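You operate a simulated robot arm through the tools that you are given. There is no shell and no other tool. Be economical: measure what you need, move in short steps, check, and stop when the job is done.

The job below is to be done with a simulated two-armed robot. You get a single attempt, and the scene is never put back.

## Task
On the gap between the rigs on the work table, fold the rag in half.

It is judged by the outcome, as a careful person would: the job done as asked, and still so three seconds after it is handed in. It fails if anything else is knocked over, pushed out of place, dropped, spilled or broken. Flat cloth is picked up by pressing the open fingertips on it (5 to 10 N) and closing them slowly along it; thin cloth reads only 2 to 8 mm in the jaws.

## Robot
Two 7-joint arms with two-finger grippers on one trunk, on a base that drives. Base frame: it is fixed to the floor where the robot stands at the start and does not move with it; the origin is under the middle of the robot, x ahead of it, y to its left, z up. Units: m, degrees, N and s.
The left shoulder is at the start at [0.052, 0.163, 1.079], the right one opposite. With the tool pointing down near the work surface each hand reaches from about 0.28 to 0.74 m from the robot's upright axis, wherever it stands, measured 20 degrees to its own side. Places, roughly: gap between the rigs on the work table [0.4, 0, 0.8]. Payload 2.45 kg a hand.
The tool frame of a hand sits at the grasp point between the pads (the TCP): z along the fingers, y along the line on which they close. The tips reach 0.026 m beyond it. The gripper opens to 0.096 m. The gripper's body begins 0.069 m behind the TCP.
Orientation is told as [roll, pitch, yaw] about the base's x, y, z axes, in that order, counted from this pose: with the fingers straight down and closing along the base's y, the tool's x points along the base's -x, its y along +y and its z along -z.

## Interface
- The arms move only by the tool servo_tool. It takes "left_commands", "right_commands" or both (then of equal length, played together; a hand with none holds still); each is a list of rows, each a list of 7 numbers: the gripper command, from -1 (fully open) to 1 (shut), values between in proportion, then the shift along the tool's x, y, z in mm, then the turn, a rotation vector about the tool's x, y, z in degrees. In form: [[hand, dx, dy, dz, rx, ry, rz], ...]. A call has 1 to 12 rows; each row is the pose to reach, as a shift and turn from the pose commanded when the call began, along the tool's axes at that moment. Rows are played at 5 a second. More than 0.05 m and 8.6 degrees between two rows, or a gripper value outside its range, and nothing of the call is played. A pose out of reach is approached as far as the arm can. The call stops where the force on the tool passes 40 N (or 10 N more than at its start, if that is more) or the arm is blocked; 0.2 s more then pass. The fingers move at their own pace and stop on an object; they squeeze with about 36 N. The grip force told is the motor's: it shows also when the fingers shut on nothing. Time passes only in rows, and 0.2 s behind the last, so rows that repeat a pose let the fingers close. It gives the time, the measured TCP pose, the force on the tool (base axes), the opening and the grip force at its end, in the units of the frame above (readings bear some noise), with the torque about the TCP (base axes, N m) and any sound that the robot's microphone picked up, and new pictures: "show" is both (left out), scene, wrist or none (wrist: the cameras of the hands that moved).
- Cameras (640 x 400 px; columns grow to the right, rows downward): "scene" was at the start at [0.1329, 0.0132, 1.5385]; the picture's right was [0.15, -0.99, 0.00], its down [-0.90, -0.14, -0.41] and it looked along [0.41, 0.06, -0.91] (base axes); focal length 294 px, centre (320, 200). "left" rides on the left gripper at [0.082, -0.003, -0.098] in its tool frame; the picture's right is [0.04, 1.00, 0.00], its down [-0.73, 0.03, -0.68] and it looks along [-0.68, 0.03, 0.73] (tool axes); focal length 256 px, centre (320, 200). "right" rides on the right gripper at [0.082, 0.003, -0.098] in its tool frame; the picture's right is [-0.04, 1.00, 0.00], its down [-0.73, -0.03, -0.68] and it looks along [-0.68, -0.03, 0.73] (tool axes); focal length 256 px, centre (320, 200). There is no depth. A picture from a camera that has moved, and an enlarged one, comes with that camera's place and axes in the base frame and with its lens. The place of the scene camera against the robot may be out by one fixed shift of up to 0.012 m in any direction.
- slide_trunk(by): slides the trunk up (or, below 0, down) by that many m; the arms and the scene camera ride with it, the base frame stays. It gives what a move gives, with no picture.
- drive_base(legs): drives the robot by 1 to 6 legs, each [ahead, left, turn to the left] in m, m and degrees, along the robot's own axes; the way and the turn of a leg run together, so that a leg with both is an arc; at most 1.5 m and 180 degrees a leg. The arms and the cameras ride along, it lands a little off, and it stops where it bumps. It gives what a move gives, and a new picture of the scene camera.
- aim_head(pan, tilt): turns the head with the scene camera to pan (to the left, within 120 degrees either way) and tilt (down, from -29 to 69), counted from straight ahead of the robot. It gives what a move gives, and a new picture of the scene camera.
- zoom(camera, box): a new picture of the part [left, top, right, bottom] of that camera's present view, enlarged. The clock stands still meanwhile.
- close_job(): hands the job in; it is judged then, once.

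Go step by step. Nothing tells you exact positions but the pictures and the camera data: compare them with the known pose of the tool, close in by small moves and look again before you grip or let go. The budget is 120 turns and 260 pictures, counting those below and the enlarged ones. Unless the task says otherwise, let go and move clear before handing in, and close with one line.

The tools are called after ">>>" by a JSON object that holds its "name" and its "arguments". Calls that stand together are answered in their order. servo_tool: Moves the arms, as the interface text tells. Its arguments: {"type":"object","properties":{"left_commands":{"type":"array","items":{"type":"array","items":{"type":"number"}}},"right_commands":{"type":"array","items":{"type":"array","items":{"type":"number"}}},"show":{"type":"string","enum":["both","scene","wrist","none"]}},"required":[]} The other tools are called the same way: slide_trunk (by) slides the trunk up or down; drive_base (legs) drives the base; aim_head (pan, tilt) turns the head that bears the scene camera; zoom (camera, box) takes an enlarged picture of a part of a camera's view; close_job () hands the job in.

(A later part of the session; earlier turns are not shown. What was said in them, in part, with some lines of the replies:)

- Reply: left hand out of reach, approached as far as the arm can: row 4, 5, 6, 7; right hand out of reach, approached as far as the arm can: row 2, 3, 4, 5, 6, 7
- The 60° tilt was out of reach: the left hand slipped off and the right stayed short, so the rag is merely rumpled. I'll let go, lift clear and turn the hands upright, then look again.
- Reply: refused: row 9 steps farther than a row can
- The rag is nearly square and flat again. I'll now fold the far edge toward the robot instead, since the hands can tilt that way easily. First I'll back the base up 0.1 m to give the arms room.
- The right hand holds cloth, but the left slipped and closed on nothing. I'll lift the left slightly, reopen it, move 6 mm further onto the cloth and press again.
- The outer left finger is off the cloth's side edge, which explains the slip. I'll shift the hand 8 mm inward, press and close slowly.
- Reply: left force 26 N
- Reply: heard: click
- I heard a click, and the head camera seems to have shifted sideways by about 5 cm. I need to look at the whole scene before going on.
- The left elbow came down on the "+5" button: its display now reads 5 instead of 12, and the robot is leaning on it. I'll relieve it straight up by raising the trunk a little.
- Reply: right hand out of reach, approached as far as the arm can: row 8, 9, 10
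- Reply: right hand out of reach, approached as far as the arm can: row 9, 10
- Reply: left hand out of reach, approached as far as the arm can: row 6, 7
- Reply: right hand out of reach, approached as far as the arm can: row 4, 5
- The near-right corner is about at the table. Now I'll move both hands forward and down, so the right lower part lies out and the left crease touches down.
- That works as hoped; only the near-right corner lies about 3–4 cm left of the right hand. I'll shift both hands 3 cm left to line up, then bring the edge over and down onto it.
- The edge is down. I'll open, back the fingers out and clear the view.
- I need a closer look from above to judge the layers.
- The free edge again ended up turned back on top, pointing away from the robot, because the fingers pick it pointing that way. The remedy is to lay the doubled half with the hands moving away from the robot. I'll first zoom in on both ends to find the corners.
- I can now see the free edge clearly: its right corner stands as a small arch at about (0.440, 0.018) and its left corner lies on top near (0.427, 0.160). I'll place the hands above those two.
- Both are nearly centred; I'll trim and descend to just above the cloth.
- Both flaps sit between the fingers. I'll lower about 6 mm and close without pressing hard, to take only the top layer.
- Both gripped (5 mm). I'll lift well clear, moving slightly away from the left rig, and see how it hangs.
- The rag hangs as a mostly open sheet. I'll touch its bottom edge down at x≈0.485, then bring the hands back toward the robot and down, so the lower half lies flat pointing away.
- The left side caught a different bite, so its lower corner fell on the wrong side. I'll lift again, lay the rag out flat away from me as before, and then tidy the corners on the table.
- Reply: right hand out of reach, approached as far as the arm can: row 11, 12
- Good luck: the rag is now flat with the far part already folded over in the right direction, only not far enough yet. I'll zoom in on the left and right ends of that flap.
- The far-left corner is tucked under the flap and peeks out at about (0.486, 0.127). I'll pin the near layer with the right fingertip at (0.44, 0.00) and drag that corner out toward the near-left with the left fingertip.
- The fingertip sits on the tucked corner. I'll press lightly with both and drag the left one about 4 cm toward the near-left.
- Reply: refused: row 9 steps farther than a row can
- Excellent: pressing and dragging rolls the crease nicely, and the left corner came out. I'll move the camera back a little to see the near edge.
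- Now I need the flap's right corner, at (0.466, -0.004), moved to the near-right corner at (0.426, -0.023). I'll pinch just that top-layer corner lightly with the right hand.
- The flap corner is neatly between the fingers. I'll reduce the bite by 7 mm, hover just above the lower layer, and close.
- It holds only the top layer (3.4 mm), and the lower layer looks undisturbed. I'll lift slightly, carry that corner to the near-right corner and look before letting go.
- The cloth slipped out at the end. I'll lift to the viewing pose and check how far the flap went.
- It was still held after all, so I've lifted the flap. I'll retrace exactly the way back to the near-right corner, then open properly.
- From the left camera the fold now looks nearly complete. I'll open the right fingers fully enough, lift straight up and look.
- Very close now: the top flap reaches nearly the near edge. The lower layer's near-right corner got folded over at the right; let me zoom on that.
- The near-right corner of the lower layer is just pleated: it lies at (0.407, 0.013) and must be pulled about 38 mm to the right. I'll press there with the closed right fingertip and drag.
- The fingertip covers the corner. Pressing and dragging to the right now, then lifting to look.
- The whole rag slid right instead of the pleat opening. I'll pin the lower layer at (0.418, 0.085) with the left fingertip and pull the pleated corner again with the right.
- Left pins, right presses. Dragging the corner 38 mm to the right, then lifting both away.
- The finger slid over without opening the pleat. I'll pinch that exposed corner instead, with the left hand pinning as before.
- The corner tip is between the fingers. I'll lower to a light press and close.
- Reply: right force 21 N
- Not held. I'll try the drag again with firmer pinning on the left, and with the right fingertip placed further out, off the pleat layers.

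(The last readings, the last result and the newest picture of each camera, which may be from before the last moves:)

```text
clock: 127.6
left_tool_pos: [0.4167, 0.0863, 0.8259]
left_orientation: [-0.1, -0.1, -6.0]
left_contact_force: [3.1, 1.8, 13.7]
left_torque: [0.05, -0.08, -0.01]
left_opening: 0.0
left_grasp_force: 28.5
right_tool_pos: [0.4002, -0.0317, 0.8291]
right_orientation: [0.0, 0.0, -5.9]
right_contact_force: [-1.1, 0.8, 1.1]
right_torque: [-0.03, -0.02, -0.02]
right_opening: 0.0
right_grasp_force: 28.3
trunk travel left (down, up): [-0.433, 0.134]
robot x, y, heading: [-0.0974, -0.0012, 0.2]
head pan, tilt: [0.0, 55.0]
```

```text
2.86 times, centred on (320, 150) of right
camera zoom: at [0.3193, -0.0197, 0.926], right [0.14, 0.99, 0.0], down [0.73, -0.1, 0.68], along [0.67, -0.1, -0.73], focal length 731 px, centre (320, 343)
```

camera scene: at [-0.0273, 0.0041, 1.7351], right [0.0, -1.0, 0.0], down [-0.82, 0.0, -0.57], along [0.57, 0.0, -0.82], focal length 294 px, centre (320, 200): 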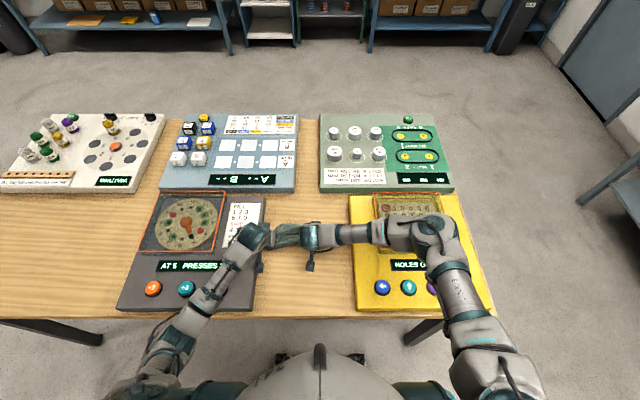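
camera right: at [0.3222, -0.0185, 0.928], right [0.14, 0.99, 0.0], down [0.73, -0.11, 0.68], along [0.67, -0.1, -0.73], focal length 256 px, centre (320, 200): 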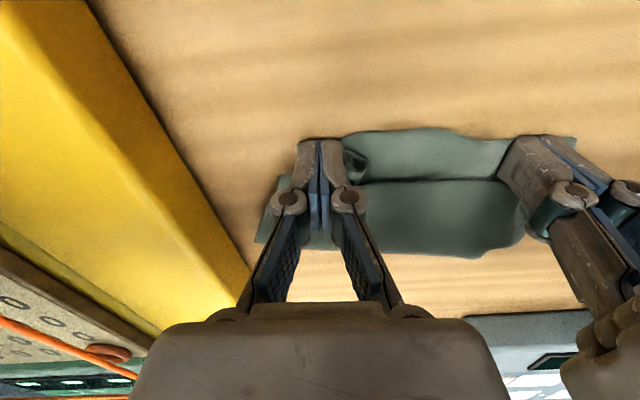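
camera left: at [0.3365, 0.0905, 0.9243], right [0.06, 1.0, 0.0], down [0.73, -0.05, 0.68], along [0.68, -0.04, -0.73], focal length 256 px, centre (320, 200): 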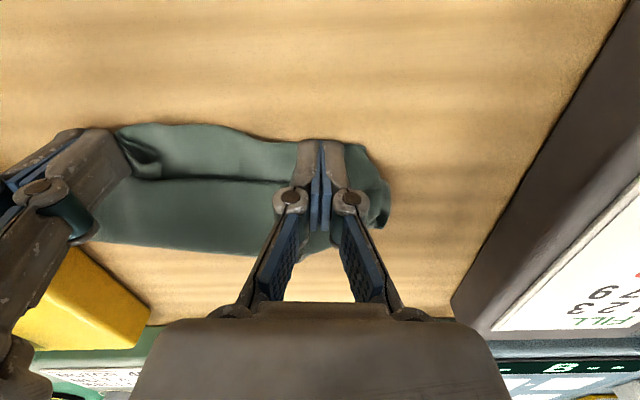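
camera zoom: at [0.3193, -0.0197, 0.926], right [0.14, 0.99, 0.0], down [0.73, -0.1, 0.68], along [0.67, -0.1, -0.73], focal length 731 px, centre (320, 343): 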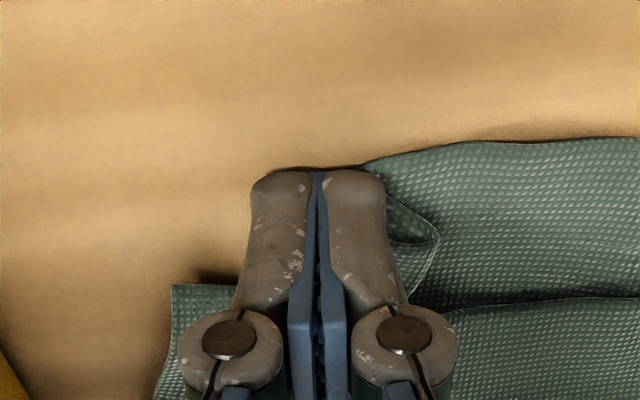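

Left pins with 14 N. Pressing the right a bit more and dragging.

>>> {"name": "servo_tool", "arguments": {"right_commands": [[1, 0, 0, 1.5, 0, 0, 0], [1, 0, 0, 2.2, 0, 0, 0], [1, 0, -5, 2.3, 0, 0, 0], [1, 0, -10, 2.4, 0, 0, 0], [1, 0, -16, 2.5, 0, 0, 0], [1, 0, -22, 2.6, 0, 0, 0], [1, 0, -28, 2.6, 0, 0, 0], [1, 0, -34, 2.6, 0, 0, 0]], "show": "none"}}

>>> {"name": "zoom", "arguments": {"camera": "right", "box": [230, 80, 410, 220]}}

```text
clock: 129.4
left_tool_pos: [0.4155, 0.0863, 0.8262]
left_orientation: [-0.1, 0.1, -6.1]
left_contact_force: [3.1, -3.3, 13.8]
left_torque: [-0.11, -0.06, 0.01]
left_opening: 0.0
left_grasp_force: 28.8
right_tool_pos: [0.3949, -0.0642, 0.8261]
right_orientation: [0.0, 0.0, -5.9]
right_contact_force: [1.0, 5.0, 21.5]
right_torque: [0.19, -0.19, 0.06]
right_opening: 0.0
right_grasp_force: 28.9
trunk travel left (down, up): [-0.433, 0.134]
robot x, y, heading: [-0.0978, 0.0012, -0.1]
head pan, tilt: [0.0, 55.0]
```

```text
2.86 times, centred on (320, 150) of right
camera zoom: at [0.315, -0.0532, 0.9243], right [0.14, 0.99, 0.0], down [0.73, -0.11, 0.68], along [0.67, -0.1, -0.73], focal length 731 px, centre (320, 343)
```

zoom: 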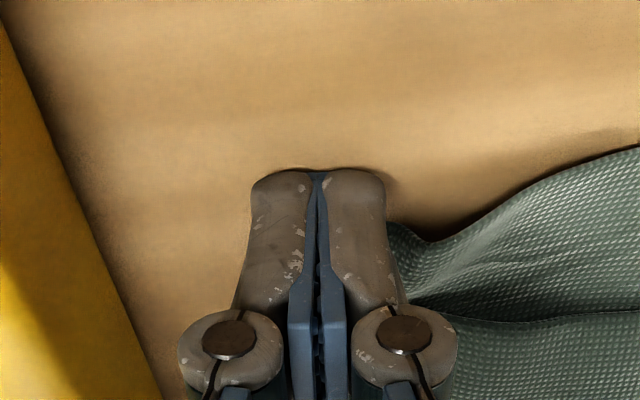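

That worked: the pleat opened and the near-right corner is out. I'll lift both straight up and look.

>>> {"name": "servo_tool", "arguments": {"left_commands": [[1, 0, 0, -20, 0, 0, 0], [1, 0, 20, -50, 0, 0, 0], [1, 0, 55, -80, 0, 0, 0], [1, 0, 90, -95, 0, 0, 0], [1, 0, 120, -100, 0, 0, 0], [1, 0, 120, -100, 0, 0, 0]], "right_commands": [[1, 0, 0, -25, 0, 0, 0], [1, -5, 10, -65, 0, 0, 0], [1, -20, 35, -100, 0, 0, 0], [1, -38, 65, -128, 0, 0, 0], [1, -45, 95, -132, 0, 0, 0], [1, -45, 95, -132, 0, 0, 0]], "show": "none"}}

>>> {"name": "zoom", "arguments": {"camera": "right", "box": [140, 0, 460, 200]}}

```text
clock: 130.8
left_tool_pos: [0.4276, 0.2072, 0.9253]
left_orientation: [0.0, 0.0, -6.0]
left_contact_force: [0.4, -0.5, -0.2]
left_torque: [0.0, 0.01, -0.01]
left_opening: 0.0
left_grasp_force: 28.3
right_tool_pos: [0.453, 0.0258, 0.9586]
right_orientation: [-0.1, 0.1, -6.0]
right_contact_force: [0.4, 0.5, -0.6]
right_torque: [0.0, 0.01, -0.01]
right_opening: 0.0
right_grasp_force: 28.9
trunk travel left (down, up): [-0.433, 0.134]
robot x, y, heading: [-0.0981, 0.0003, -0.1]
head pan, tilt: [0.0, 55.0]
```

```text
2.00 times, centred on (300, 100) of right
camera zoom: at [0.3722, 0.0372, 1.0562], right [0.14, 0.99, 0.0], down [0.73, -0.1, 0.68], along [0.67, -0.1, -0.74], focal length 512 px, centre (360, 400)
```

zoom: 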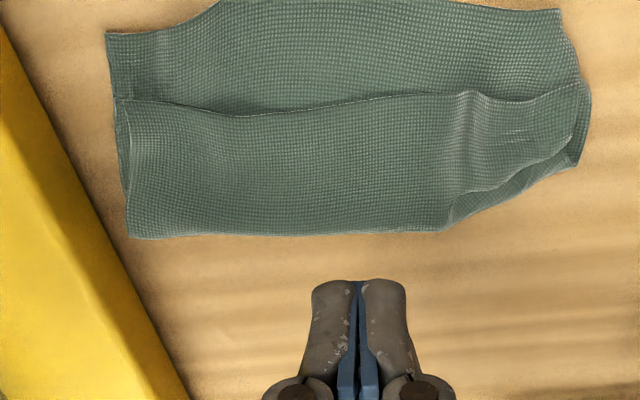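

Excellent, it is nearly right: the top flap just falls short of the near edge by 2–4 cm. I'll pin the lower layer at (0.402, 0.005) with the right fingertip and drag the flap's left part nearer with the left.

>>> {"name": "servo_tool", "arguments": {"left_commands": [[1, -7, -26, 0, 0, 0, 0], [1, -15, -52, 0, 0, 0, 0], [1, -22, -78, 15, 0, 0, 0], [1, -29, -102, 35, 0, 0, 0], [1, -29, -102, 65, 0, 0, 0], [1, -29, -102, 88, 0, 0, 0], [1, -29, -102, 92, 0, 0, 0]], "right_commands": [[1, 12, -7, 10, 0, 0, 0], [1, 25, -13, 30, 0, 0, 0], [1, 37, -20, 60, 0, 0, 0], [1, 48, -26, 90, 0, 0, 0], [1, 48, -26, 118, 0, 0, 0], [1, 48, -26, 129, 0, 0, 0], [1, 48, -26, 132.5, 0, 0, 0]], "show": "wrist"}}

```text
clock: 132.4
left_tool_pos: [0.4455, 0.1024, 0.8352]
left_orientation: [0.0, 0.1, -6.0]
left_contact_force: [0.5, 0.0, -0.2]
left_torque: [0.0, 0.02, 0.03]
left_opening: 0.0
left_grasp_force: 28.5
right_tool_pos: [0.4027, 0.0033, 0.8261]
right_orientation: [0.0, -0.3, -6.0]
right_contact_force: [2.8, -2.1, 15.8]
right_torque: [-0.1, 0.04, 0.04]
right_opening: 0.0
right_grasp_force: 28.6
trunk travel left (down, up): [-0.433, 0.134]
robot x, y, heading: [-0.0973, 0.0021, 0.1]
head pan, tilt: [0.0, 55.0]
camera right: at [0.3218, 0.0146, 0.9243], right [0.14, 0.99, 0.0], down [0.72, -0.11, 0.68], along [0.67, -0.1, -0.73], focal length 256 px, centre (320, 200)
camera left: at [0.3643, 0.1072, 0.9331], right [0.06, 1.0, 0.0], down [0.73, -0.05, 0.68], along [0.68, -0.04, -0.73], focal length 256 px, centre (320, 200)
```

right: 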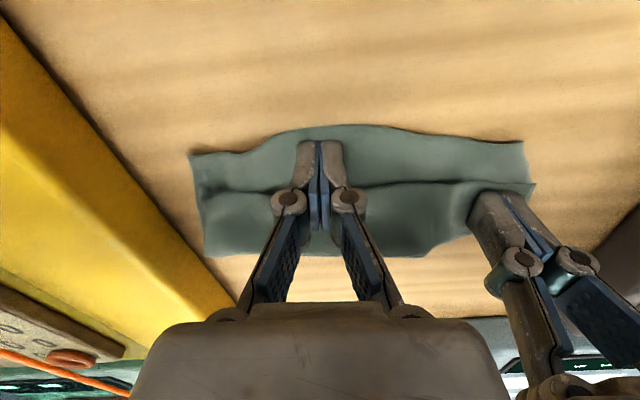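
left: 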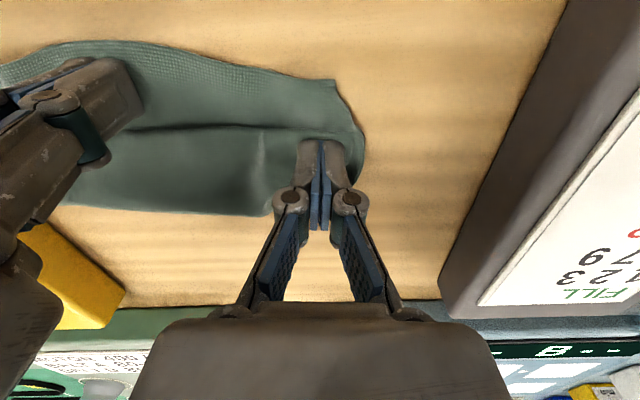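

Right pins with 16 N and the left fingertip sits on the flap just inside its edge. Pressing lightly and dragging 3 cm nearer.

>>> {"name": "servo_tool", "arguments": {"left_commands": [[1, 0, 0, 3, 0, 0, 0], [1, 0, 0, 5, 0, 0, 0], [1, 0, 0, 6, 0, 0, 0], [1, 5, -3, 6.2, 0, 0, 0], [1, 10, -5, 6.4, 0, 0, 0], [1, 16, -8, 6.6, 0, 0, 0], [1, 22, -11, 6.8, 0, 0, 0], [1, 28, -14, 7, 0, 0, 0], [1, 32, -15, 7, 0, 0, 0]], "show": "wrist"}}

```text
clock: 134.4
left_tool_pos: [0.4112, 0.0896, 0.8295]
left_orientation: [0.0, -0.1, -5.9]
left_contact_force: [4.4, -0.9, 15.1]
left_torque: [0.03, -0.16, 0.0]
left_opening: 0.0001
left_grasp_force: 28.0
right_tool_pos: [0.401, 0.0023, 0.8263]
right_orientation: [0.0, -0.1, -6.0]
right_contact_force: [8.2, 1.0, 31.1]
right_torque: [-0.01, -0.02, 0.04]
right_opening: 0.0
right_grasp_force: 28.9
trunk travel left (down, up): [-0.433, 0.134]
robot x, y, heading: [-0.0953, -0.0073, 0.2]
head pan, tilt: [0.0, 55.0]
camera left: at [0.3296, 0.0952, 0.926], right [0.06, 1.0, 0.0], down [0.73, -0.05, 0.68], along [0.68, -0.04, -0.73], focal length 256 px, centre (320, 200)
```

left: 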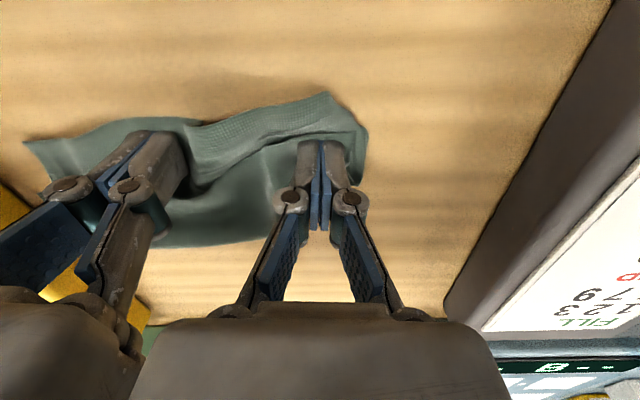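

The hands are getting close together, so I'll lift both and check.

>>> {"name": "servo_tool", "arguments": {"left_commands": [[1, 0, 3, -20, 0, 0, 0], [1, 0, 25, -50, 0, 0, 0], [1, 0, 60, -80, 0, 0, 0], [1, 0, 95, -95, 0, 0, 0], [1, 0, 120, -98, 0, 0, 0], [1, 0, 120, -98, 0, 0, 0]], "right_commands": [[1, 0, 0, 0, 0, 0, 0], [1, 0, 0, -20, 0, 0, 0], [1, -10, 8, -60, 0, 0, 0], [1, -25, 15, -95, 0, 0, 0], [1, -40, 24, -125, 0, 0, 0], [1, -40, 30, -132, 0, 0, 0]], "show": "none"}}

>>> {"name": "zoom", "arguments": {"camera": "right", "box": [140, 0, 460, 200]}}

```text
clock: 135.8
left_tool_pos: [0.4244, 0.2108, 0.9238]
left_orientation: [-0.1, 0.2, -5.9]
left_contact_force: [0.4, -0.4, -0.7]
left_torque: [0.0, 0.04, -0.02]
left_opening: 0.0
left_grasp_force: 28.1
right_tool_pos: [0.4444, 0.0294, 0.9554]
right_orientation: [-0.3, 0.1, -5.8]
right_contact_force: [-0.1, 0.0, -0.2]
right_torque: [-0.03, 0.01, 0.0]
right_opening: 0.0
right_grasp_force: 28.1
trunk travel left (down, up): [-0.433, 0.134]
robot x, y, heading: [-0.1029, -0.0007, -0.1]
head pan, tilt: [0.0, 55.0]
```

```text
2.00 times, centred on (300, 100) of right
camera zoom: at [0.3639, 0.0411, 1.0534], right [0.14, 0.99, 0.0], down [0.73, -0.1, 0.68], along [0.67, -0.1, -0.74], focal length 512 px, centre (360, 400)
```

zoom: 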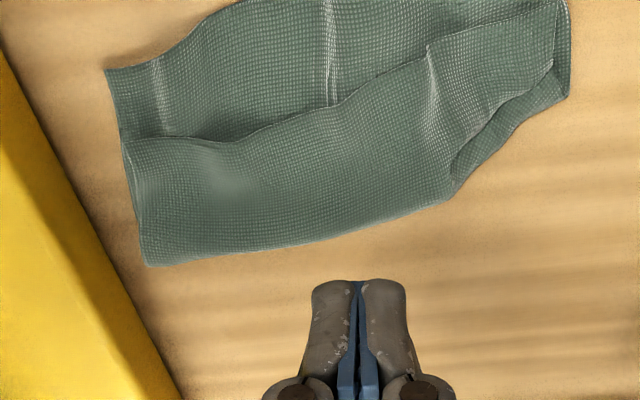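

I need to see the near edge as well, so I'll shift the camera back.

>>> {"name": "servo_tool", "arguments": {"right_commands": [[1, 25, 10, -10, 0, 0, 0], [1, 50, 20, -20, 0, 0, 0], [1, 50, 20, -20, 0, 0, 0]], "show": "none"}}

>>> {"name": "zoom", "arguments": {"camera": "right", "box": [140, 0, 460, 200]}}

```text
clock: 136.6
left_tool_pos: [0.4254, 0.2109, 0.9233]
left_orientation: [-0.2, 0.1, -5.8]
left_contact_force: [0.0, -0.9, 0.2]
left_torque: [0.02, 0.01, 0.01]
left_opening: 0.0
left_grasp_force: 28.7
right_tool_pos: [0.3956, 0.0566, 0.9771]
right_orientation: [-0.1, 0.0, -6.0]
right_contact_force: [0.7, 0.3, 0.6]
right_torque: [0.0, 0.0, 0.0]
right_opening: 0.0
right_grasp_force: 28.3
trunk travel left (down, up): [-0.433, 0.134]
robot x, y, heading: [-0.0989, 0.0033, 0.2]
head pan, tilt: [0.0, 55.0]
```

```text
2.00 times, centred on (300, 100) of right
camera zoom: at [0.3152, 0.0685, 1.0741], right [0.14, 0.99, 0.0], down [0.73, -0.1, 0.68], along [0.67, -0.1, -0.74], focal length 512 px, centre (360, 400)
```

zoom: 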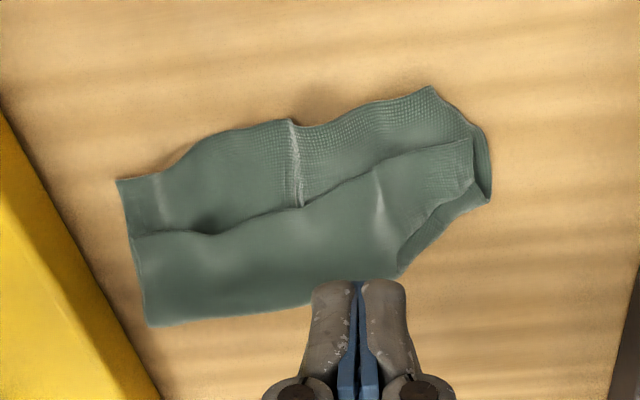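

The flap edge is short by about 3 cm all along. I'll pinch the top flap's edge with both hands, at (0.415, -0.055) and at the ridge (0.400, 0.062), then lift it and carry it to the near edge. Positioning above.

>>> {"name": "servo_tool", "arguments": {"left_commands": [[0.42, 3, -38, 0, 0, 0, 0], [0.42, 5, -76, 0, 0, 0, 0], [0.42, 8, -114, 5, 0, 0, 0], [0.42, 10, -151, 20, 0, 0, 0], [0.42, 10, -151, 55, 0, 0, 0], [0.42, 10, -151, 78, 0, 0, 0], [0.42, 10, -151, 82, 0, 0, 0]], "right_commands": [[0.42, -8, -37, 10, 0, 0, 0], [0.42, -16, -74, 20, 0, 0, 0], [0.42, -31, -109, 50, 0, 0, 0], [0.42, -31, -109, 85, 0, 0, 0], [0.42, -31, -109, 115, 0, 0, 0], [0.42, -31, -109, 133, 0, 0, 0], [0.42, -31, -109, 136, 0, 0, 0]], "show": "none"}}

>>> {"name": "zoom", "arguments": {"camera": "right", "box": [230, 80, 410, 220]}}

>>> {"name": "zoom", "arguments": {"camera": "left", "box": [230, 80, 410, 220]}}

```text
clock: 138.2
left_tool_pos: [0.3998, 0.059, 0.8419]
left_orientation: [0.0, 0.0, -6.1]
left_contact_force: [-0.7, 0.4, 0.3]
left_torque: [-0.02, 0.0, 0.0]
left_opening: 0.0278
left_grasp_force: 0.0
right_tool_pos: [0.417, -0.0586, 0.8404]
right_orientation: [0.0, 0.0, -5.9]
right_contact_force: [-0.4, 0.4, -1.2]
right_torque: [0.01, -0.03, -0.01]
right_opening: 0.0279
right_grasp_force: 0.0
trunk travel left (down, up): [-0.433, 0.134]
robot x, y, heading: [-0.0991, -0.0024, -0.2]
head pan, tilt: [0.0, 55.0]
```

```text
2.86 times, centred on (320, 150) of right
camera zoom: at [0.3357, -0.047, 0.9387], right [0.14, 0.99, 0.0], down [0.73, -0.1, 0.68], along [0.67, -0.1, -0.73], focal length 731 px, centre (320, 343)
```

zoom: 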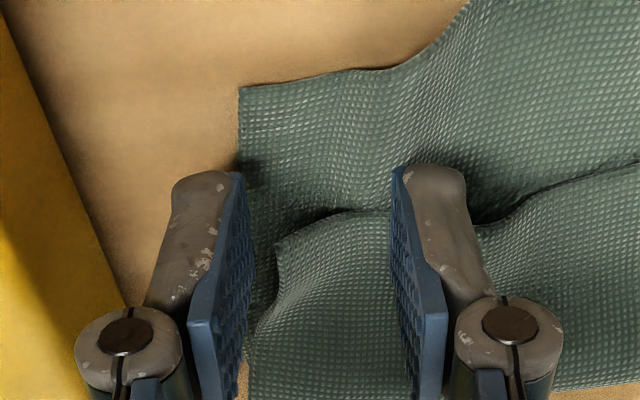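

```text
2.86 times, centred on (320, 150) of left
camera zoom: at [0.3182, 0.0644, 0.9394], right [0.06, 1.0, 0.0], down [0.73, -0.05, 0.68], along [0.68, -0.04, -0.73], focal length 731 px, centre (320, 343)
```

zoom: 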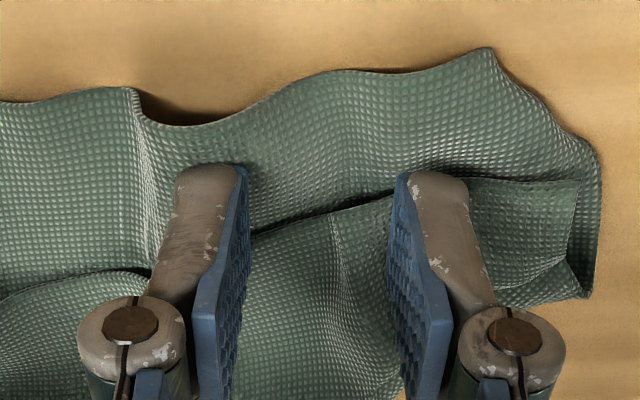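

Both positions look just like the earlier successful pinch. Lowering and closing slowly.

>>> {"name": "servo_tool", "arguments": {"left_commands": [[0.42, 0, 1, 6, 0, 0, 0], [0.42, 0, 1, 10, 0, 0, 0], [0.42, 0, 1, 12, 0, 0, 0], [0.55, 0, 1, 12, 0, 0, 0], [0.65, 0, 1, 12, 0, 0, 0], [0.75, 0, 1, 12, 0, 0, 0], [0.85, 0, 1, 12, 0, 0, 0], [1, 0, 1, 12, 0, 0, 0], [1, 0, 1, 12, 0, 0, 0], [1, 0, 1, 12, 0, 0, 0]], "right_commands": [[0.42, 0, 2, 6, 0, 0, 0], [0.42, 0, 2, 10, 0, 0, 0], [0.42, 0, 2, 11.5, 0, 0, 0], [0.55, 0, 2, 11.5, 0, 0, 0], [0.65, 0, 2, 11.5, 0, 0, 0], [0.75, 0, 2, 11.5, 0, 0, 0], [0.85, 0, 2, 11.5, 0, 0, 0], [1, 0, 2, 11.5, 0, 0, 0], [1, 0, 2, 11.5, 0, 0, 0], [1, 0, 2, 11.5, 0, 0, 0]], "show": "none"}}

>>> {"name": "zoom", "arguments": {"camera": "right", "box": [230, 80, 410, 220]}}

>>> {"name": "zoom", "arguments": {"camera": "left", "box": [230, 80, 410, 220]}}

```text
clock: 140.4
left_tool_pos: [0.4007, 0.0605, 0.8301]
left_orientation: [0.0, 0.1, -6.0]
left_contact_force: [-0.4, 0.5, 2.8]
left_torque: [-0.02, -0.02, 0.02]
left_opening: 0.0036
left_grasp_force: 31.3
right_tool_pos: [0.4157, -0.0564, 0.8287]
right_orientation: [0.0, 0.1, -5.9]
right_contact_force: [-0.4, 0.4, 7.6]
right_torque: [-0.36, -0.06, -0.02]
right_opening: 0.0031
right_grasp_force: 36.1
trunk travel left (down, up): [-0.433, 0.134]
robot x, y, heading: [-0.0996, 0.0018, 0.0]
head pan, tilt: [0.0, 55.0]
```

```text
2.86 times, centred on (320, 150) of right
camera zoom: at [0.3357, -0.0444, 0.9269], right [0.14, 0.99, 0.0], down [0.73, -0.11, 0.68], along [0.67, -0.1, -0.74], focal length 731 px, centre (320, 343)
```

zoom: 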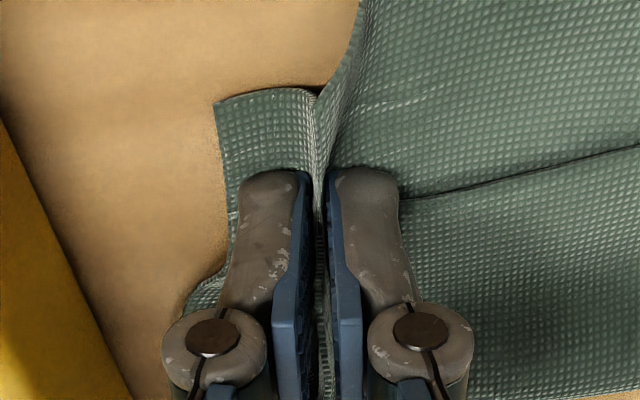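

```text
2.86 times, centred on (320, 150) of left
camera zoom: at [0.3183, 0.066, 0.9281], right [0.06, 1.0, 0.0], down [0.73, -0.05, 0.68], along [0.68, -0.04, -0.74], focal length 731 px, centre (320, 343)
```

zoom: 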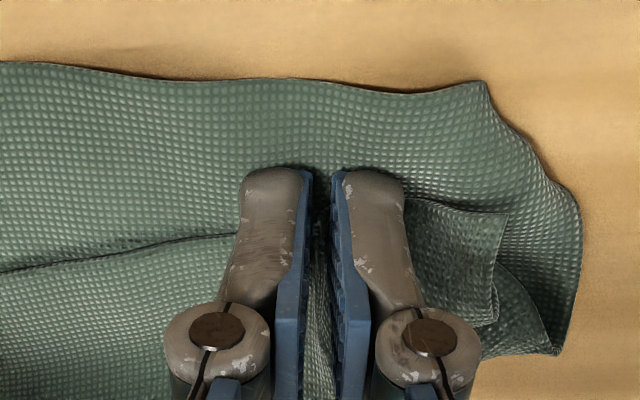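

The left has only the flap, but the right also gathered the lower layer. I'll reopen the right, raise it 3 mm and close again.

>>> {"name": "servo_tool", "arguments": {"right_commands": [[0.4, 0, 0, 0, 0, 0, 0], [0.4, 0, 0, -4, 0, 0, 0], [0.4, 0, 0, -10, 0, 0, 0], [0.4, 0, 0, -10, 0, 0, 0]], "show": "none"}}

>>> {"name": "zoom", "arguments": {"camera": "right", "box": [230, 80, 410, 220]}}

```text
clock: 141.4
left_tool_pos: [0.4001, 0.0615, 0.8299]
left_orientation: [0.1, 0.1, -6.1]
left_contact_force: [0.1, -0.2, 1.1]
left_torque: [-0.04, 0.0, -0.04]
left_opening: 0.0009
left_grasp_force: 29.2
right_tool_pos: [0.4161, -0.056, 0.8395]
right_orientation: [0.1, 0.1, -6.1]
right_contact_force: [0.0, -0.6, 0.3]
right_torque: [-0.01, -0.02, -0.01]
right_opening: 0.0287
right_grasp_force: 0.0
trunk travel left (down, up): [-0.433, 0.134]
robot x, y, heading: [-0.0959, -0.0036, 0.1]
head pan, tilt: [0.0, 55.0]
```

```text
2.86 times, centred on (320, 150) of right
camera zoom: at [0.3361, -0.0447, 0.9371], right [0.14, 0.99, 0.0], down [0.73, -0.11, 0.68], along [0.67, -0.1, -0.74], focal length 731 px, centre (320, 343)
```

zoom: 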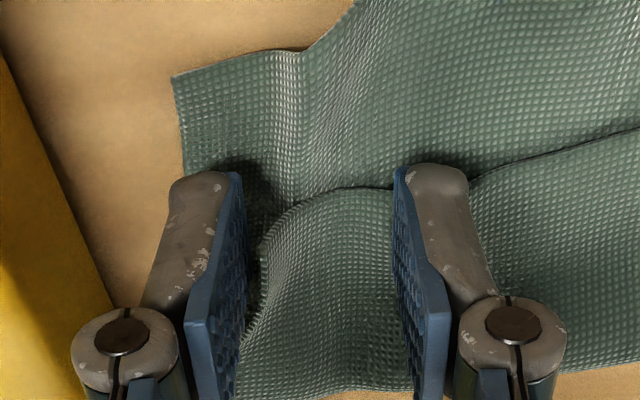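

>>> {"name": "servo_tool", "arguments": {"right_commands": [[0.4, 0, 0, 4, 0, 0, 0], [0.4, 0, 0, 6.5, 0, 0, 0], [0.5, 0, 0, 7, 0, 0, 0], [0.6, 0, 0, 7, 0, 0, 0], [0.7, 0, 0, 7, 0, 0, 0], [0.8, 0, 0, 7, 0, 0, 0], [0.9, 0, 0, 7, 0, 0, 0], [1, 0, 0, 7, 0, 0, 0], [1, 0, 0, 7, 0, 0, 0]], "show": "none"}}

>>> {"name": "zoom", "arguments": {"camera": "right", "box": [230, 80, 410, 220]}}

```text
clock: 143.4
left_tool_pos: [0.4, 0.0623, 0.83]
left_orientation: [0.1, 0.1, -6.0]
left_contact_force: [0.1, 0.0, 0.7]
left_torque: [-0.05, -0.04, -0.01]
left_opening: 0.0033
left_grasp_force: 29.8
right_tool_pos: [0.4164, -0.0567, 0.8323]
right_orientation: [0.0, 0.1, -5.9]
right_contact_force: [-0.1, 1.2, 0.4]
right_torque: [-0.12, 0.03, 0.04]
right_opening: 0.0033
right_grasp_force: 37.3
trunk travel left (down, up): [-0.433, 0.134]
robot x, y, heading: [-0.0999, -0.0008, -0.1]
head pan, tilt: [0.0, 55.0]
```

```text
2.86 times, centred on (320, 150) of right
camera zoom: at [0.336, -0.044, 0.9309], right [0.14, 0.99, 0.0], down [0.73, -0.1, 0.68], along [0.67, -0.1, -0.73], focal length 731 px, centre (320, 343)
```

zoom: 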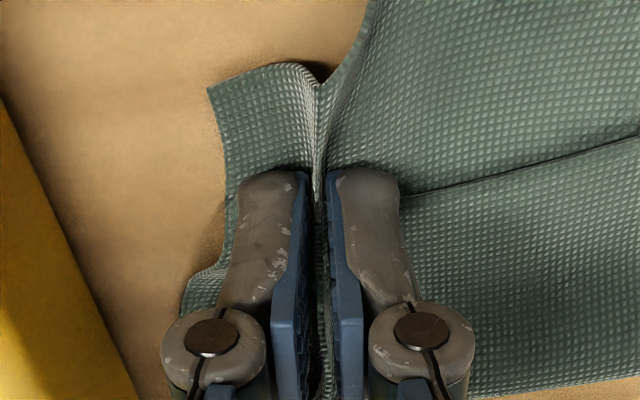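

>>> {"name": "servo_tool", "arguments": {"left_commands": [[1, 0, 0, -8, 0, 0, 0], [1, 2, 0, -16, 0, 0, 0], [1, 2, 0, -16, 0, 0, 0]], "right_commands": [[1, 0, 0, -8, 0, 0, 0], [1, 2, 0, -16, 0, 0, 0], [1, 2, 0, -16, 0, 0, 0]], "show": "none"}}

>>> {"name": "zoom", "arguments": {"camera": "right", "box": [200, 40, 440, 220]}}

>>> {"name": "zoom", "arguments": {"camera": "left", "box": [200, 40, 440, 220]}}

```text
clock: 144.2
left_tool_pos: [0.3987, 0.0615, 0.846]
left_orientation: [0.0, 0.1, -6.0]
left_contact_force: [-0.4, -1.7, 2.7]
left_torque: [0.0, -0.02, 0.02]
left_opening: 0.0037
left_grasp_force: 31.5
right_tool_pos: [0.4141, -0.056, 0.8478]
right_orientation: [0.0, 0.1, -5.9]
right_contact_force: [-0.5, 0.5, -0.6]
right_torque: [0.1, -0.01, -0.01]
right_opening: 0.0017
right_grasp_force: 28.7
trunk travel left (down, up): [-0.433, 0.134]
robot x, y, heading: [-0.0998, -0.0005, 0.1]
head pan, tilt: [0.0, 55.0]
```

```text
2.22 times, centred on (320, 130) of right
camera zoom: at [0.3338, -0.044, 0.9467], right [0.14, 0.99, 0.0], down [0.73, -0.1, 0.68], along [0.67, -0.1, -0.74], focal length 569 px, centre (320, 356)
```

zoom: 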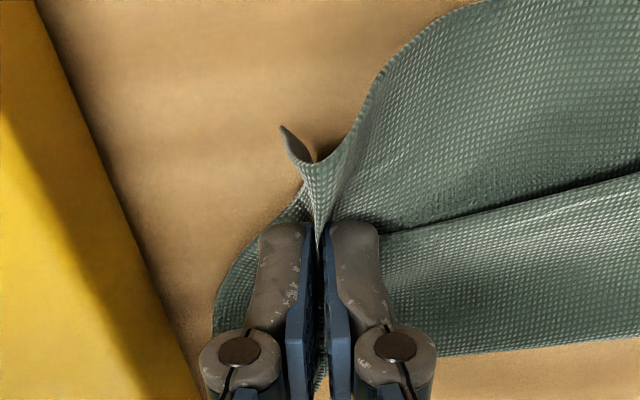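

```text
2.22 times, centred on (320, 130) of left
camera zoom: at [0.3166, 0.0665, 0.9445], right [0.06, 1.0, 0.0], down [0.73, -0.05, 0.68], along [0.68, -0.04, -0.74], focal length 569 px, centre (320, 356)
```

zoom: 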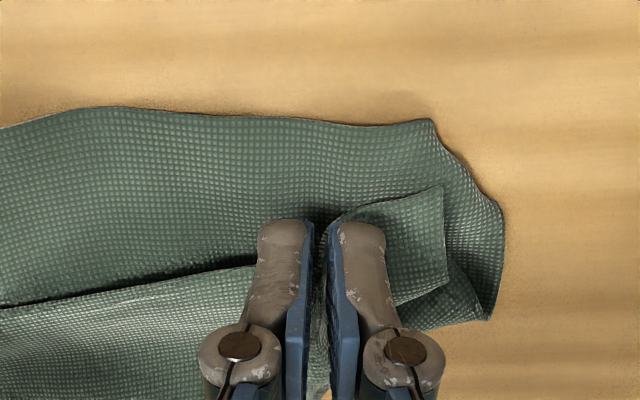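

The left lifts only the flap, as wanted, but the right has both layers. I'll set the right down and release it, while the left carries its part of the flap to the near edge.

>>> {"name": "servo_tool", "arguments": {"left_commands": [[1, 0, 0, 0, 0, 0, 0], [1, 0, 0, 0, 0, 0, 0], [1, 0, 0, 0, 0, 0, 0], [1, 8, -2, -2, 0, 0, 0], [1, 16, -3, -2, 0, 0, 0], [1, 24, -5, 0, 0, 0, 0], [1, 32, -6, 4, 0, 0, 0], [1, 34, -6, 10, 0, 0, 0], [1, 34, -6, 12, 0, 0, 0]], "right_commands": [[1, -2, 0, 8, 0, 0, 0], [1, -2, 0, 14, 0, 0, 0], [0.3, -2, 0, 14, 0, 0, 0], [0.2, -2, 0, 14, 0, 0, 0], [0.2, -2, 0, 5, 0, 0, 0], [0.2, -2, 0, -20, 0, 0, 0], [0.2, -2, 0, -50, 0, 0, 0], [0.2, -2, -10, -80, 0, 0, 0], [0.2, -2, -10, -80, 0, 0, 0]], "show": "none"}}

>>> {"name": "zoom", "arguments": {"camera": "right", "box": [240, 0, 560, 200]}}

>>> {"name": "zoom", "arguments": {"camera": "left", "box": [100, 20, 420, 220]}}

```text
clock: 146.2
left_tool_pos: [0.3642, 0.0579, 0.8332]
left_orientation: [-0.1, 0.0, -6.0]
left_contact_force: [-1.5, -2.7, 1.7]
left_torque: [0.71, -0.24, 0.01]
left_opening: 0.0043
left_grasp_force: 37.5
right_tool_pos: [0.4162, -0.067, 0.9285]
right_orientation: [0.0, 0.1, -6.1]
right_contact_force: [-0.1, 0.6, 0.4]
right_torque: [-0.02, 0.02, 0.0]
right_opening: 0.0383
right_grasp_force: 0.1
trunk travel left (down, up): [-0.433, 0.134]
robot x, y, heading: [-0.0992, -0.0026, -0.2]
head pan, tilt: [0.0, 55.0]
```

```text
2.00 times, centred on (400, 100) of right
camera zoom: at [0.3358, -0.0546, 1.0265], right [0.14, 0.99, 0.0], down [0.73, -0.11, 0.68], along [0.67, -0.1, -0.74], focal length 512 px, centre (160, 400)
```

zoom: 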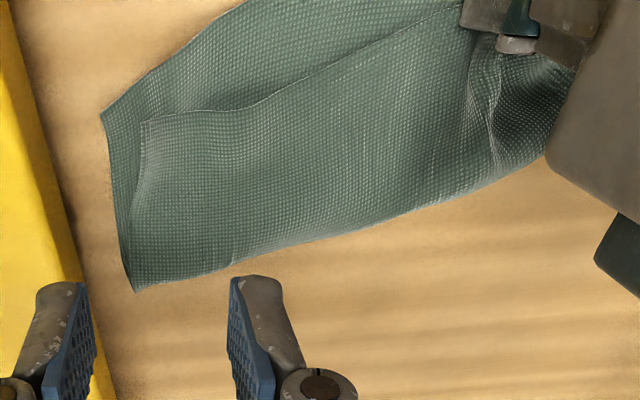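

```text
2.00 times, centred on (260, 120) of left
camera zoom: at [0.2817, 0.063, 0.9318], right [0.06, 1.0, 0.0], down [0.73, -0.05, 0.68], along [0.68, -0.04, -0.74], focal length 512 px, centre (440, 360)
```

zoom: 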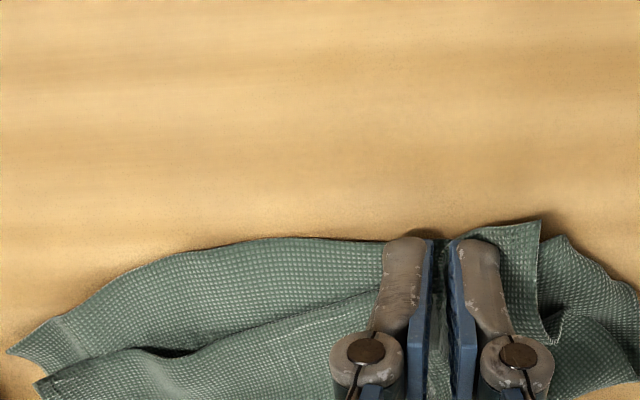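

The left part of the flap is now at the near edge. I'll release the left hand and retreat, then use the right to pull the flap's right-middle edge about 2.5 cm toward the near edge.

>>> {"name": "servo_tool", "arguments": {"left_commands": [[0.7, 0, 0, 1, 0, 0, 0], [0.4, 0, 0, 1, 0, 0, 0], [0.4, 0, 0, 1, 0, 0, 0], [0.4, 0, 0, -12, 0, 0, 0], [0.4, 0, 0, -40, 0, 0, 0], [0.4, 0, 35, -70, 0, 0, 0], [0.4, 0, 75, -90, 0, 0, 0], [0.4, 0, 115, -95, 0, 0, 0], [0.4, 0, 140, -95, 0, 0, 0]], "show": "none"}}

>>> {"name": "servo_tool", "arguments": {"right_commands": [[0.42, 10, 8, 15, 0, 0, 0], [0.42, 20, 16, 35, 0, 0, 0], [0.42, 28, 22, 60, 0, 0, 0], [0.42, 28, 22, 80, 0, 0, 0], [0.42, 28, 22, 88, 0, 0, 0], [0.42, 28, 22, 88, 0, 0, 0]], "show": "none"}}

>>> {"name": "zoom", "arguments": {"camera": "right", "box": [200, 60, 440, 220]}}

```text
clock: 148.2
left_tool_pos: [0.3791, 0.2001, 0.9272]
left_orientation: [-0.1, 0.0, -5.9]
left_contact_force: [-0.3, -0.4, -0.4]
left_torque: [0.03, 0.0, 0.0]
left_opening: 0.0288
left_grasp_force: 0.1
right_tool_pos: [0.4163, -0.0645, 0.9272]
right_orientation: [-0.1, 0.0, -6.1]
right_contact_force: [0.4, -0.1, -0.5]
right_torque: [-0.02, 0.04, -0.02]
right_opening: 0.0383
right_grasp_force: 0.0
trunk travel left (down, up): [-0.433, 0.134]
robot x, y, heading: [-0.1034, 0.0018, -0.1]
head pan, tilt: [0.0, 55.0]
```

```text
clock: 149.6
left_tool_pos: [0.3794, 0.2, 0.9295]
left_orientation: [-0.1, 0.1, -6.0]
left_contact_force: [0.7, -0.6, -0.5]
left_torque: [0.03, 0.04, -0.02]
left_opening: 0.0287
left_grasp_force: 0.1
right_tool_pos: [0.3888, -0.0396, 0.8388]
right_orientation: [-0.1, 0.1, -6.0]
right_contact_force: [-0.7, -0.3, -0.4]
right_torque: [-0.01, 0.0, 0.01]
right_opening: 0.0278
right_grasp_force: 0.1
trunk travel left (down, up): [-0.433, 0.134]
robot x, y, heading: [-0.1026, -0.0005, 0.2]
head pan, tilt: [0.0, 55.0]
```

```text
2.50 times, centred on (320, 140) of right
camera zoom: at [0.3093, -0.0282, 0.9376], right [0.14, 0.99, 0.0], down [0.73, -0.1, 0.68], along [0.67, -0.1, -0.73], focal length 640 px, centre (320, 350)
```

zoom: 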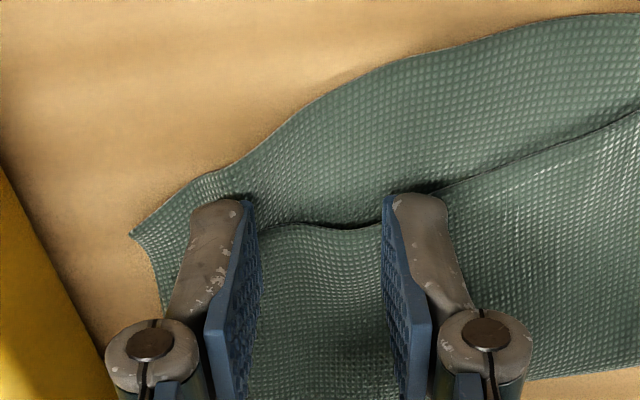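

>>> {"name": "servo_tool", "arguments": {"right_commands": [[0.42, 0, 3, 5, 0, 0, 0], [0.42, 0, 3, 8, 0, 0, 0], [0.5, 0, 3, 8.3, 0, 0, 0], [0.6, 0, 3, 8.3, 0, 0, 0], [0.7, 0, 3, 8.3, 0, 0, 0], [0.8, 0, 3, 8.3, 0, 0, 0], [0.9, 0, 3, 8.3, 0, 0, 0], [1, 0, 3, 8.3, 0, 0, 0], [1, 0, 3, 8.3, 0, 0, 0], [1, 0, 3, 2, 0, 0, 0], [1, 0, 3, -5, 0, 0, 0], [1, 0, 3, -5, 0, 0, 0]], "show": "none"}}

>>> {"name": "zoom", "arguments": {"camera": "right", "box": [200, 60, 440, 220]}}

```text
clock: 152.2
left_tool_pos: [0.3778, 0.1986, 0.929]
left_orientation: [-0.1, 0.1, -5.9]
left_contact_force: [-0.3, -0.7, -0.3]
left_torque: [0.01, -0.02, 0.0]
left_opening: 0.0288
left_grasp_force: 0.1
right_tool_pos: [0.3896, -0.0363, 0.8461]
right_orientation: [-0.2, 0.1, -5.9]
right_contact_force: [0.0, 0.0, -0.8]
right_torque: [-0.01, 0.01, -0.02]
right_opening: 0.0
right_grasp_force: 28.7
trunk travel left (down, up): [-0.433, 0.134]
robot x, y, heading: [-0.0991, 0.0003, -0.3]
head pan, tilt: [0.0, 55.0]
```

```text
2.50 times, centred on (320, 140) of right
camera zoom: at [0.3096, -0.0256, 0.9435], right [0.14, 0.99, 0.0], down [0.73, -0.1, 0.68], along [0.67, -0.1, -0.73], focal length 640 px, centre (320, 350)
```

zoom: 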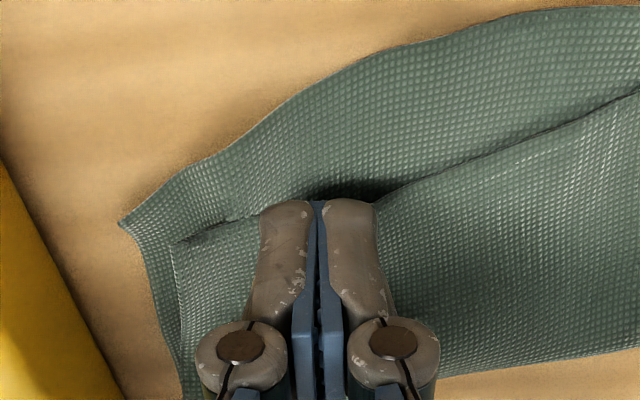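

Not held. I'll try again with a deeper bite and slightly firmer press.

>>> {"name": "servo_tool", "arguments": {"right_commands": [[0.42, -5, 0, 0, 0, 0, 0], [0.42, -5, 0, 6, 0, 0, 0], [0.42, -5, 0, 12, 0, 0, 0], [0.42, -5, 0, 16.5, 0, 0, 0], [0.5, -5, 0, 16.8, 0, 0, 0], [0.6, -5, 0, 16.8, 0, 0, 0], [0.7, -5, 0, 16.8, 0, 0, 0], [0.8, -5, 0, 16.8, 0, 0, 0], [0.9, -5, 0, 16.8, 0, 0, 0], [1, -5, 0, 16.8, 0, 0, 0], [1, -5, 0, 16.8, 0, 0, 0], [1, -5, 0, 16.8, 0, 0, 0]], "show": "none"}}

>>> {"name": "zoom", "arguments": {"camera": "right", "box": [200, 60, 440, 220]}}

```text
clock: 154.8
left_tool_pos: [0.3787, 0.1984, 0.9292]
left_orientation: [-0.1, 0.1, -6.0]
left_contact_force: [0.1, -0.8, 0.0]
left_torque: [0.0, 0.02, 0.02]
left_opening: 0.0289
left_grasp_force: 0.0
right_tool_pos: [0.3949, -0.0377, 0.8286]
right_orientation: [-0.1, 0.1, -6.0]
right_contact_force: [0.1, 0.8, -0.6]
right_torque: [-0.01, 0.04, 0.01]
right_opening: 0.0045
right_grasp_force: 38.3
trunk travel left (down, up): [-0.433, 0.134]
robot x, y, heading: [-0.0971, 0.0004, -0.2]
head pan, tilt: [0.0, 55.0]
```

```text
2.50 times, centred on (320, 140) of right
camera zoom: at [0.3145, -0.026, 0.9265], right [0.14, 0.99, 0.0], down [0.73, -0.1, 0.68], along [0.67, -0.1, -0.73], focal length 640 px, centre (320, 350)
```

zoom: 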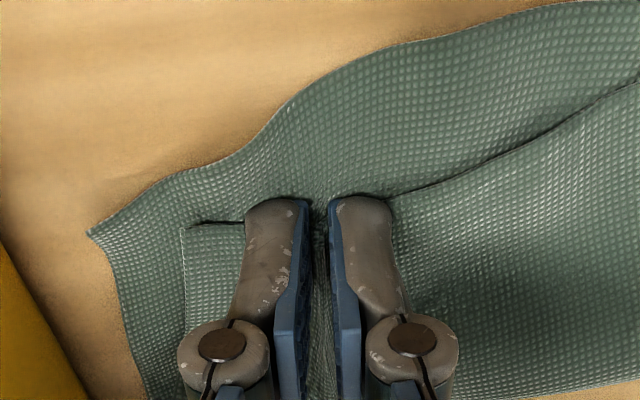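

It holds the flap only (4.5 mm). Lifting slightly, carrying it about 3 cm to the near-right, then setting it down.

>>> {"name": "servo_tool", "arguments": {"right_commands": [[1, 0, 0, -7, 0, 0, 0], [1, 2, -2, -13, 0, 0, 0], [1, 9, -7, -15, 0, 0, 0], [1, 16, -13, -15, 0, 0, 0], [1, 23, -19, -12, 0, 0, 0], [1, 26, -22, -6, 0, 0, 0], [1, 26, -22, -3, 0, 0, 0], [1, 26, -22, -3, 0, 0, 0]], "show": "none"}}

>>> {"name": "zoom", "arguments": {"camera": "right", "box": [180, 40, 500, 240]}}

```text
clock: 156.6
left_tool_pos: [0.3786, 0.1988, 0.9286]
left_orientation: [-0.2, 0.0, -5.9]
left_contact_force: [0.2, 0.4, 0.0]
left_torque: [0.01, 0.04, 0.01]
left_opening: 0.0291
left_grasp_force: 0.1
right_tool_pos: [0.3656, -0.0572, 0.8312]
right_orientation: [-0.1, 0.1, -6.0]
right_contact_force: [0.9, 0.2, -0.5]
right_torque: [-0.01, 0.03, 0.0]
right_opening: 0.0056
right_grasp_force: 33.1
trunk travel left (down, up): [-0.433, 0.134]
robot x, y, heading: [-0.0983, 0.0027, 0.1]
head pan, tilt: [0.0, 55.0]
```

```text
2.00 times, centred on (340, 140) of right
camera zoom: at [0.2861, -0.0452, 0.9295], right [0.14, 0.99, 0.0], down [0.73, -0.1, 0.68], along [0.67, -0.1, -0.73], focal length 512 px, centre (280, 320)
```

zoom: 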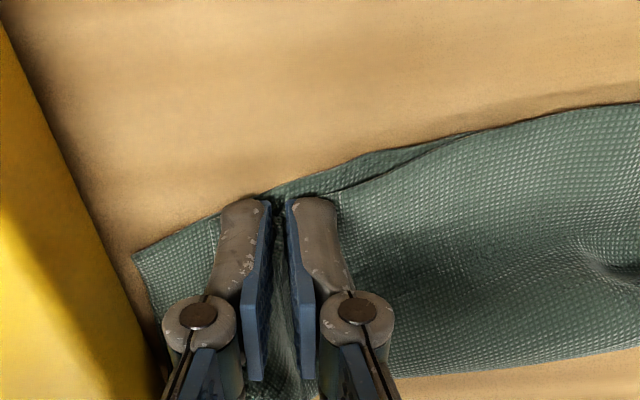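

The flap edge now matches the near edge. Releasing, lifting straight up and viewing.

>>> {"name": "servo_tool", "arguments": {"right_commands": [[0.7, 0, 0, 1, 0, 0, 0], [0.4, 0, 0, 1, 0, 0, 0], [0.4, 0, 0, 1, 0, 0, 0], [0.4, 0, 0, -15, 0, 0, 0], [0.4, 0, 0, -45, 0, 0, 0], [0.4, 0, 20, -80, 0, 0, 0], [0.4, 0, 55, -110, 0, 0, 0], [0.4, 0, 90, -130, 0, 0, 0], [0.4, 0, 110, -140, 0, 0, 0], [0.4, 0, 110, -140, 0, 0, 0]], "show": "none"}}

>>> {"name": "zoom", "arguments": {"camera": "right", "box": [140, 0, 460, 200]}}

```text
clock: 158.8
left_tool_pos: [0.3786, 0.1979, 0.9289]
left_orientation: [-0.1, 0.1, -6.0]
left_contact_force: [-0.3, 0.1, 0.9]
left_torque: [-0.01, 0.03, -0.02]
left_opening: 0.0289
left_grasp_force: 0.1
right_tool_pos: [0.3795, 0.0513, 0.97]
right_orientation: [-0.1, 0.2, -5.9]
right_contact_force: [-0.4, 0.0, 0.8]
right_torque: [-0.02, 0.0, -0.01]
right_opening: 0.0287
right_grasp_force: 0.1
trunk travel left (down, up): [-0.433, 0.134]
robot x, y, heading: [-0.1008, 0.0022, -0.1]
head pan, tilt: [0.0, 55.0]
```

```text
2.00 times, centred on (300, 100) of right
camera zoom: at [0.2991, 0.0631, 1.0684], right [0.14, 0.99, 0.0], down [0.73, -0.1, 0.68], along [0.67, -0.1, -0.74], focal length 512 px, centre (360, 400)
```

zoom: 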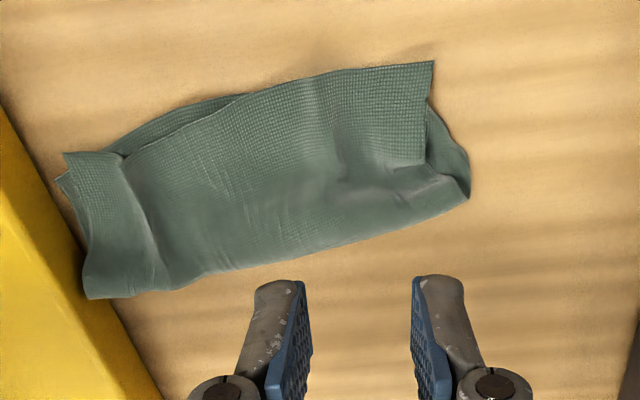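

That is a proper half fold now. I'll check the right end against the yellow rig, and the whole picture.

>>> {"name": "zoom", "arguments": {"camera": "right", "box": [140, 50, 260, 170]}}

>>> {"name": "zoom", "arguments": {"camera": "scene", "box": [0, 0, 640, 400]}}

>>> {"name": "zoom", "arguments": {"camera": "scene", "box": [240, 190, 400, 290]}}

```text
3.33 times, centred on (200, 110) of right
camera zoom: at [0.2991, 0.0631, 1.0684], right [0.14, 0.99, 0.0], down [0.73, -0.1, 0.68], along [0.67, -0.1, -0.74], focal length 853 px, centre (720, 500)
```

zoom: 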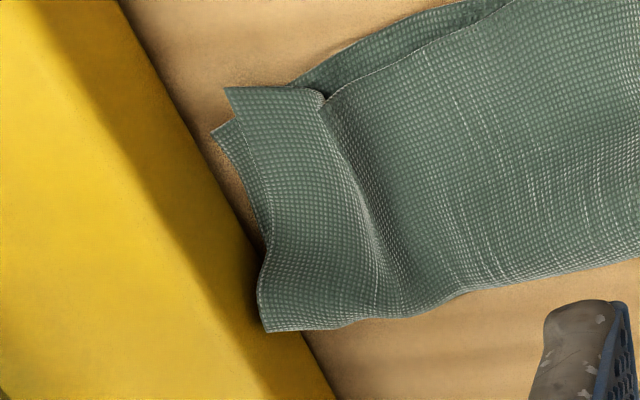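

```text
1.00 times, centred on (320, 200) of scene (not enlarged: the box is as wide or as high as the picture)
camera zoom: at [-0.0269, 0.0045, 1.735], right [0.0, -1.0, 0.0], down [-0.82, 0.0, -0.57], along [0.57, 0.0, -0.82], focal length 294 px, centre (320, 200)
```

zoom: 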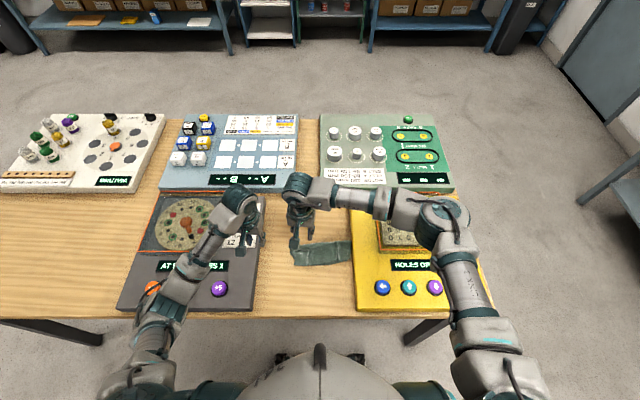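

```text
4.00 times, centred on (320, 240) of scene
camera zoom: at [-0.0269, 0.0045, 1.735], right [0.0, -1.0, 0.0], down [-0.82, 0.0, -0.57], along [0.57, 0.0, -0.82], focal length 1175 px, centre (320, 40)
```

zoom: 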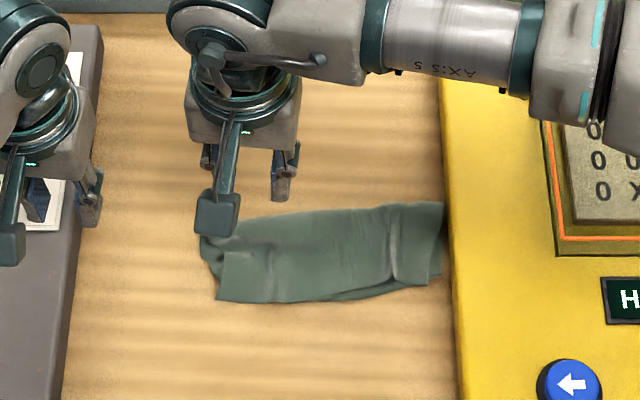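

The two edges meet to within about a centimetre and the rag lies flat in the gap, just touching the yellow rig's side. I'll move the hands clear and check it stays.

>>> {"name": "servo_tool", "arguments": {"left_commands": [[0, 0, 0, -25, 0, 0, 0], [0, 0, 20, -50, 0, 0, 0], [0, 0, 40, -70, 0, 0, 0], [0, 0, 40, -70, 0, 0, 0]], "right_commands": [[0, -15, -25, -25, 0, 0, 0], [0, -30, -55, -50, 0, 0, 0], [0, -45, -90, -70, 0, 0, 0], [0, -60, -125, -70, 0, 0, 0]], "show": "scene"}}

>>> {"name": "zoom", "arguments": {"camera": "scene", "box": [240, 190, 400, 290]}}

```text
clock: 159.8
left_tool_pos: [0.383, 0.2382, 0.9992]
left_orientation: [-0.1, 0.1, -6.1]
left_contact_force: [-0.3, -0.6, 1.2]
left_torque: [0.02, 0.06, 0.0]
left_opening: 0.0478
left_grasp_force: 0.0
right_tool_pos: [0.4288, -0.0802, 1.0405]
right_orientation: [-0.2, 0.1, -5.8]
right_contact_force: [-0.2, -0.7, 0.3]
right_torque: [0.01, -0.01, 0.0]
right_opening: 0.0483
right_grasp_force: 0.1
trunk travel left (down, up): [-0.433, 0.134]
robot x, y, heading: [-0.0979, 0.0018, -0.2]
head pan, tilt: [0.0, 55.0]
camera scene: at [-0.0265, 0.0015, 1.735], right [0.0, -1.0, 0.0], down [-0.82, 0.0, -0.57], along [0.57, 0.0, -0.82], focal length 294 px, centre (320, 200)
```

scene: 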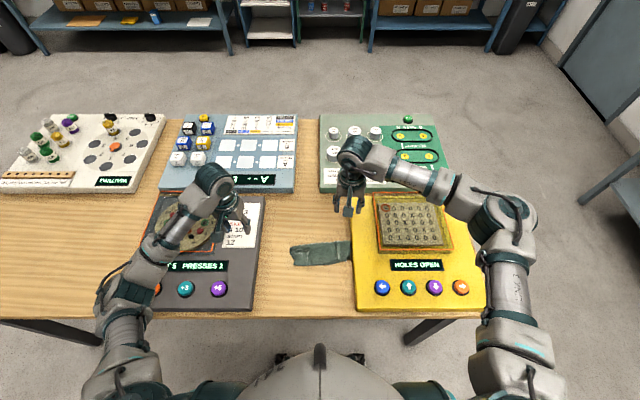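

```text
4.00 times, centred on (320, 240) of scene
camera zoom: at [-0.0265, 0.0015, 1.735], right [0.0, -1.0, 0.0], down [-0.82, 0.0, -0.57], along [0.57, 0.0, -0.82], focal length 1175 px, centre (320, 40)
```

zoom: 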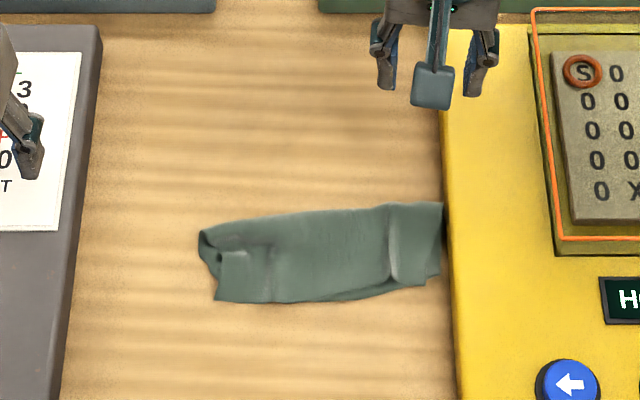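

The rag lies folded in half on the table between the rigs, both hands are clear of it, and nothing else has moved. I'm handing it in.

>>> {"name": "close_job", "arguments": {}}

```text
The job is handed in.
```

The rag is folded in half in the gap, edges within about a centimetre and its right end touching the yellow rig; during the work the left elbow pressed the dark rig's "+5" button once, so it now reads "AT 5 PRESSES 1" instead of "AT 12 PRESSES 0".
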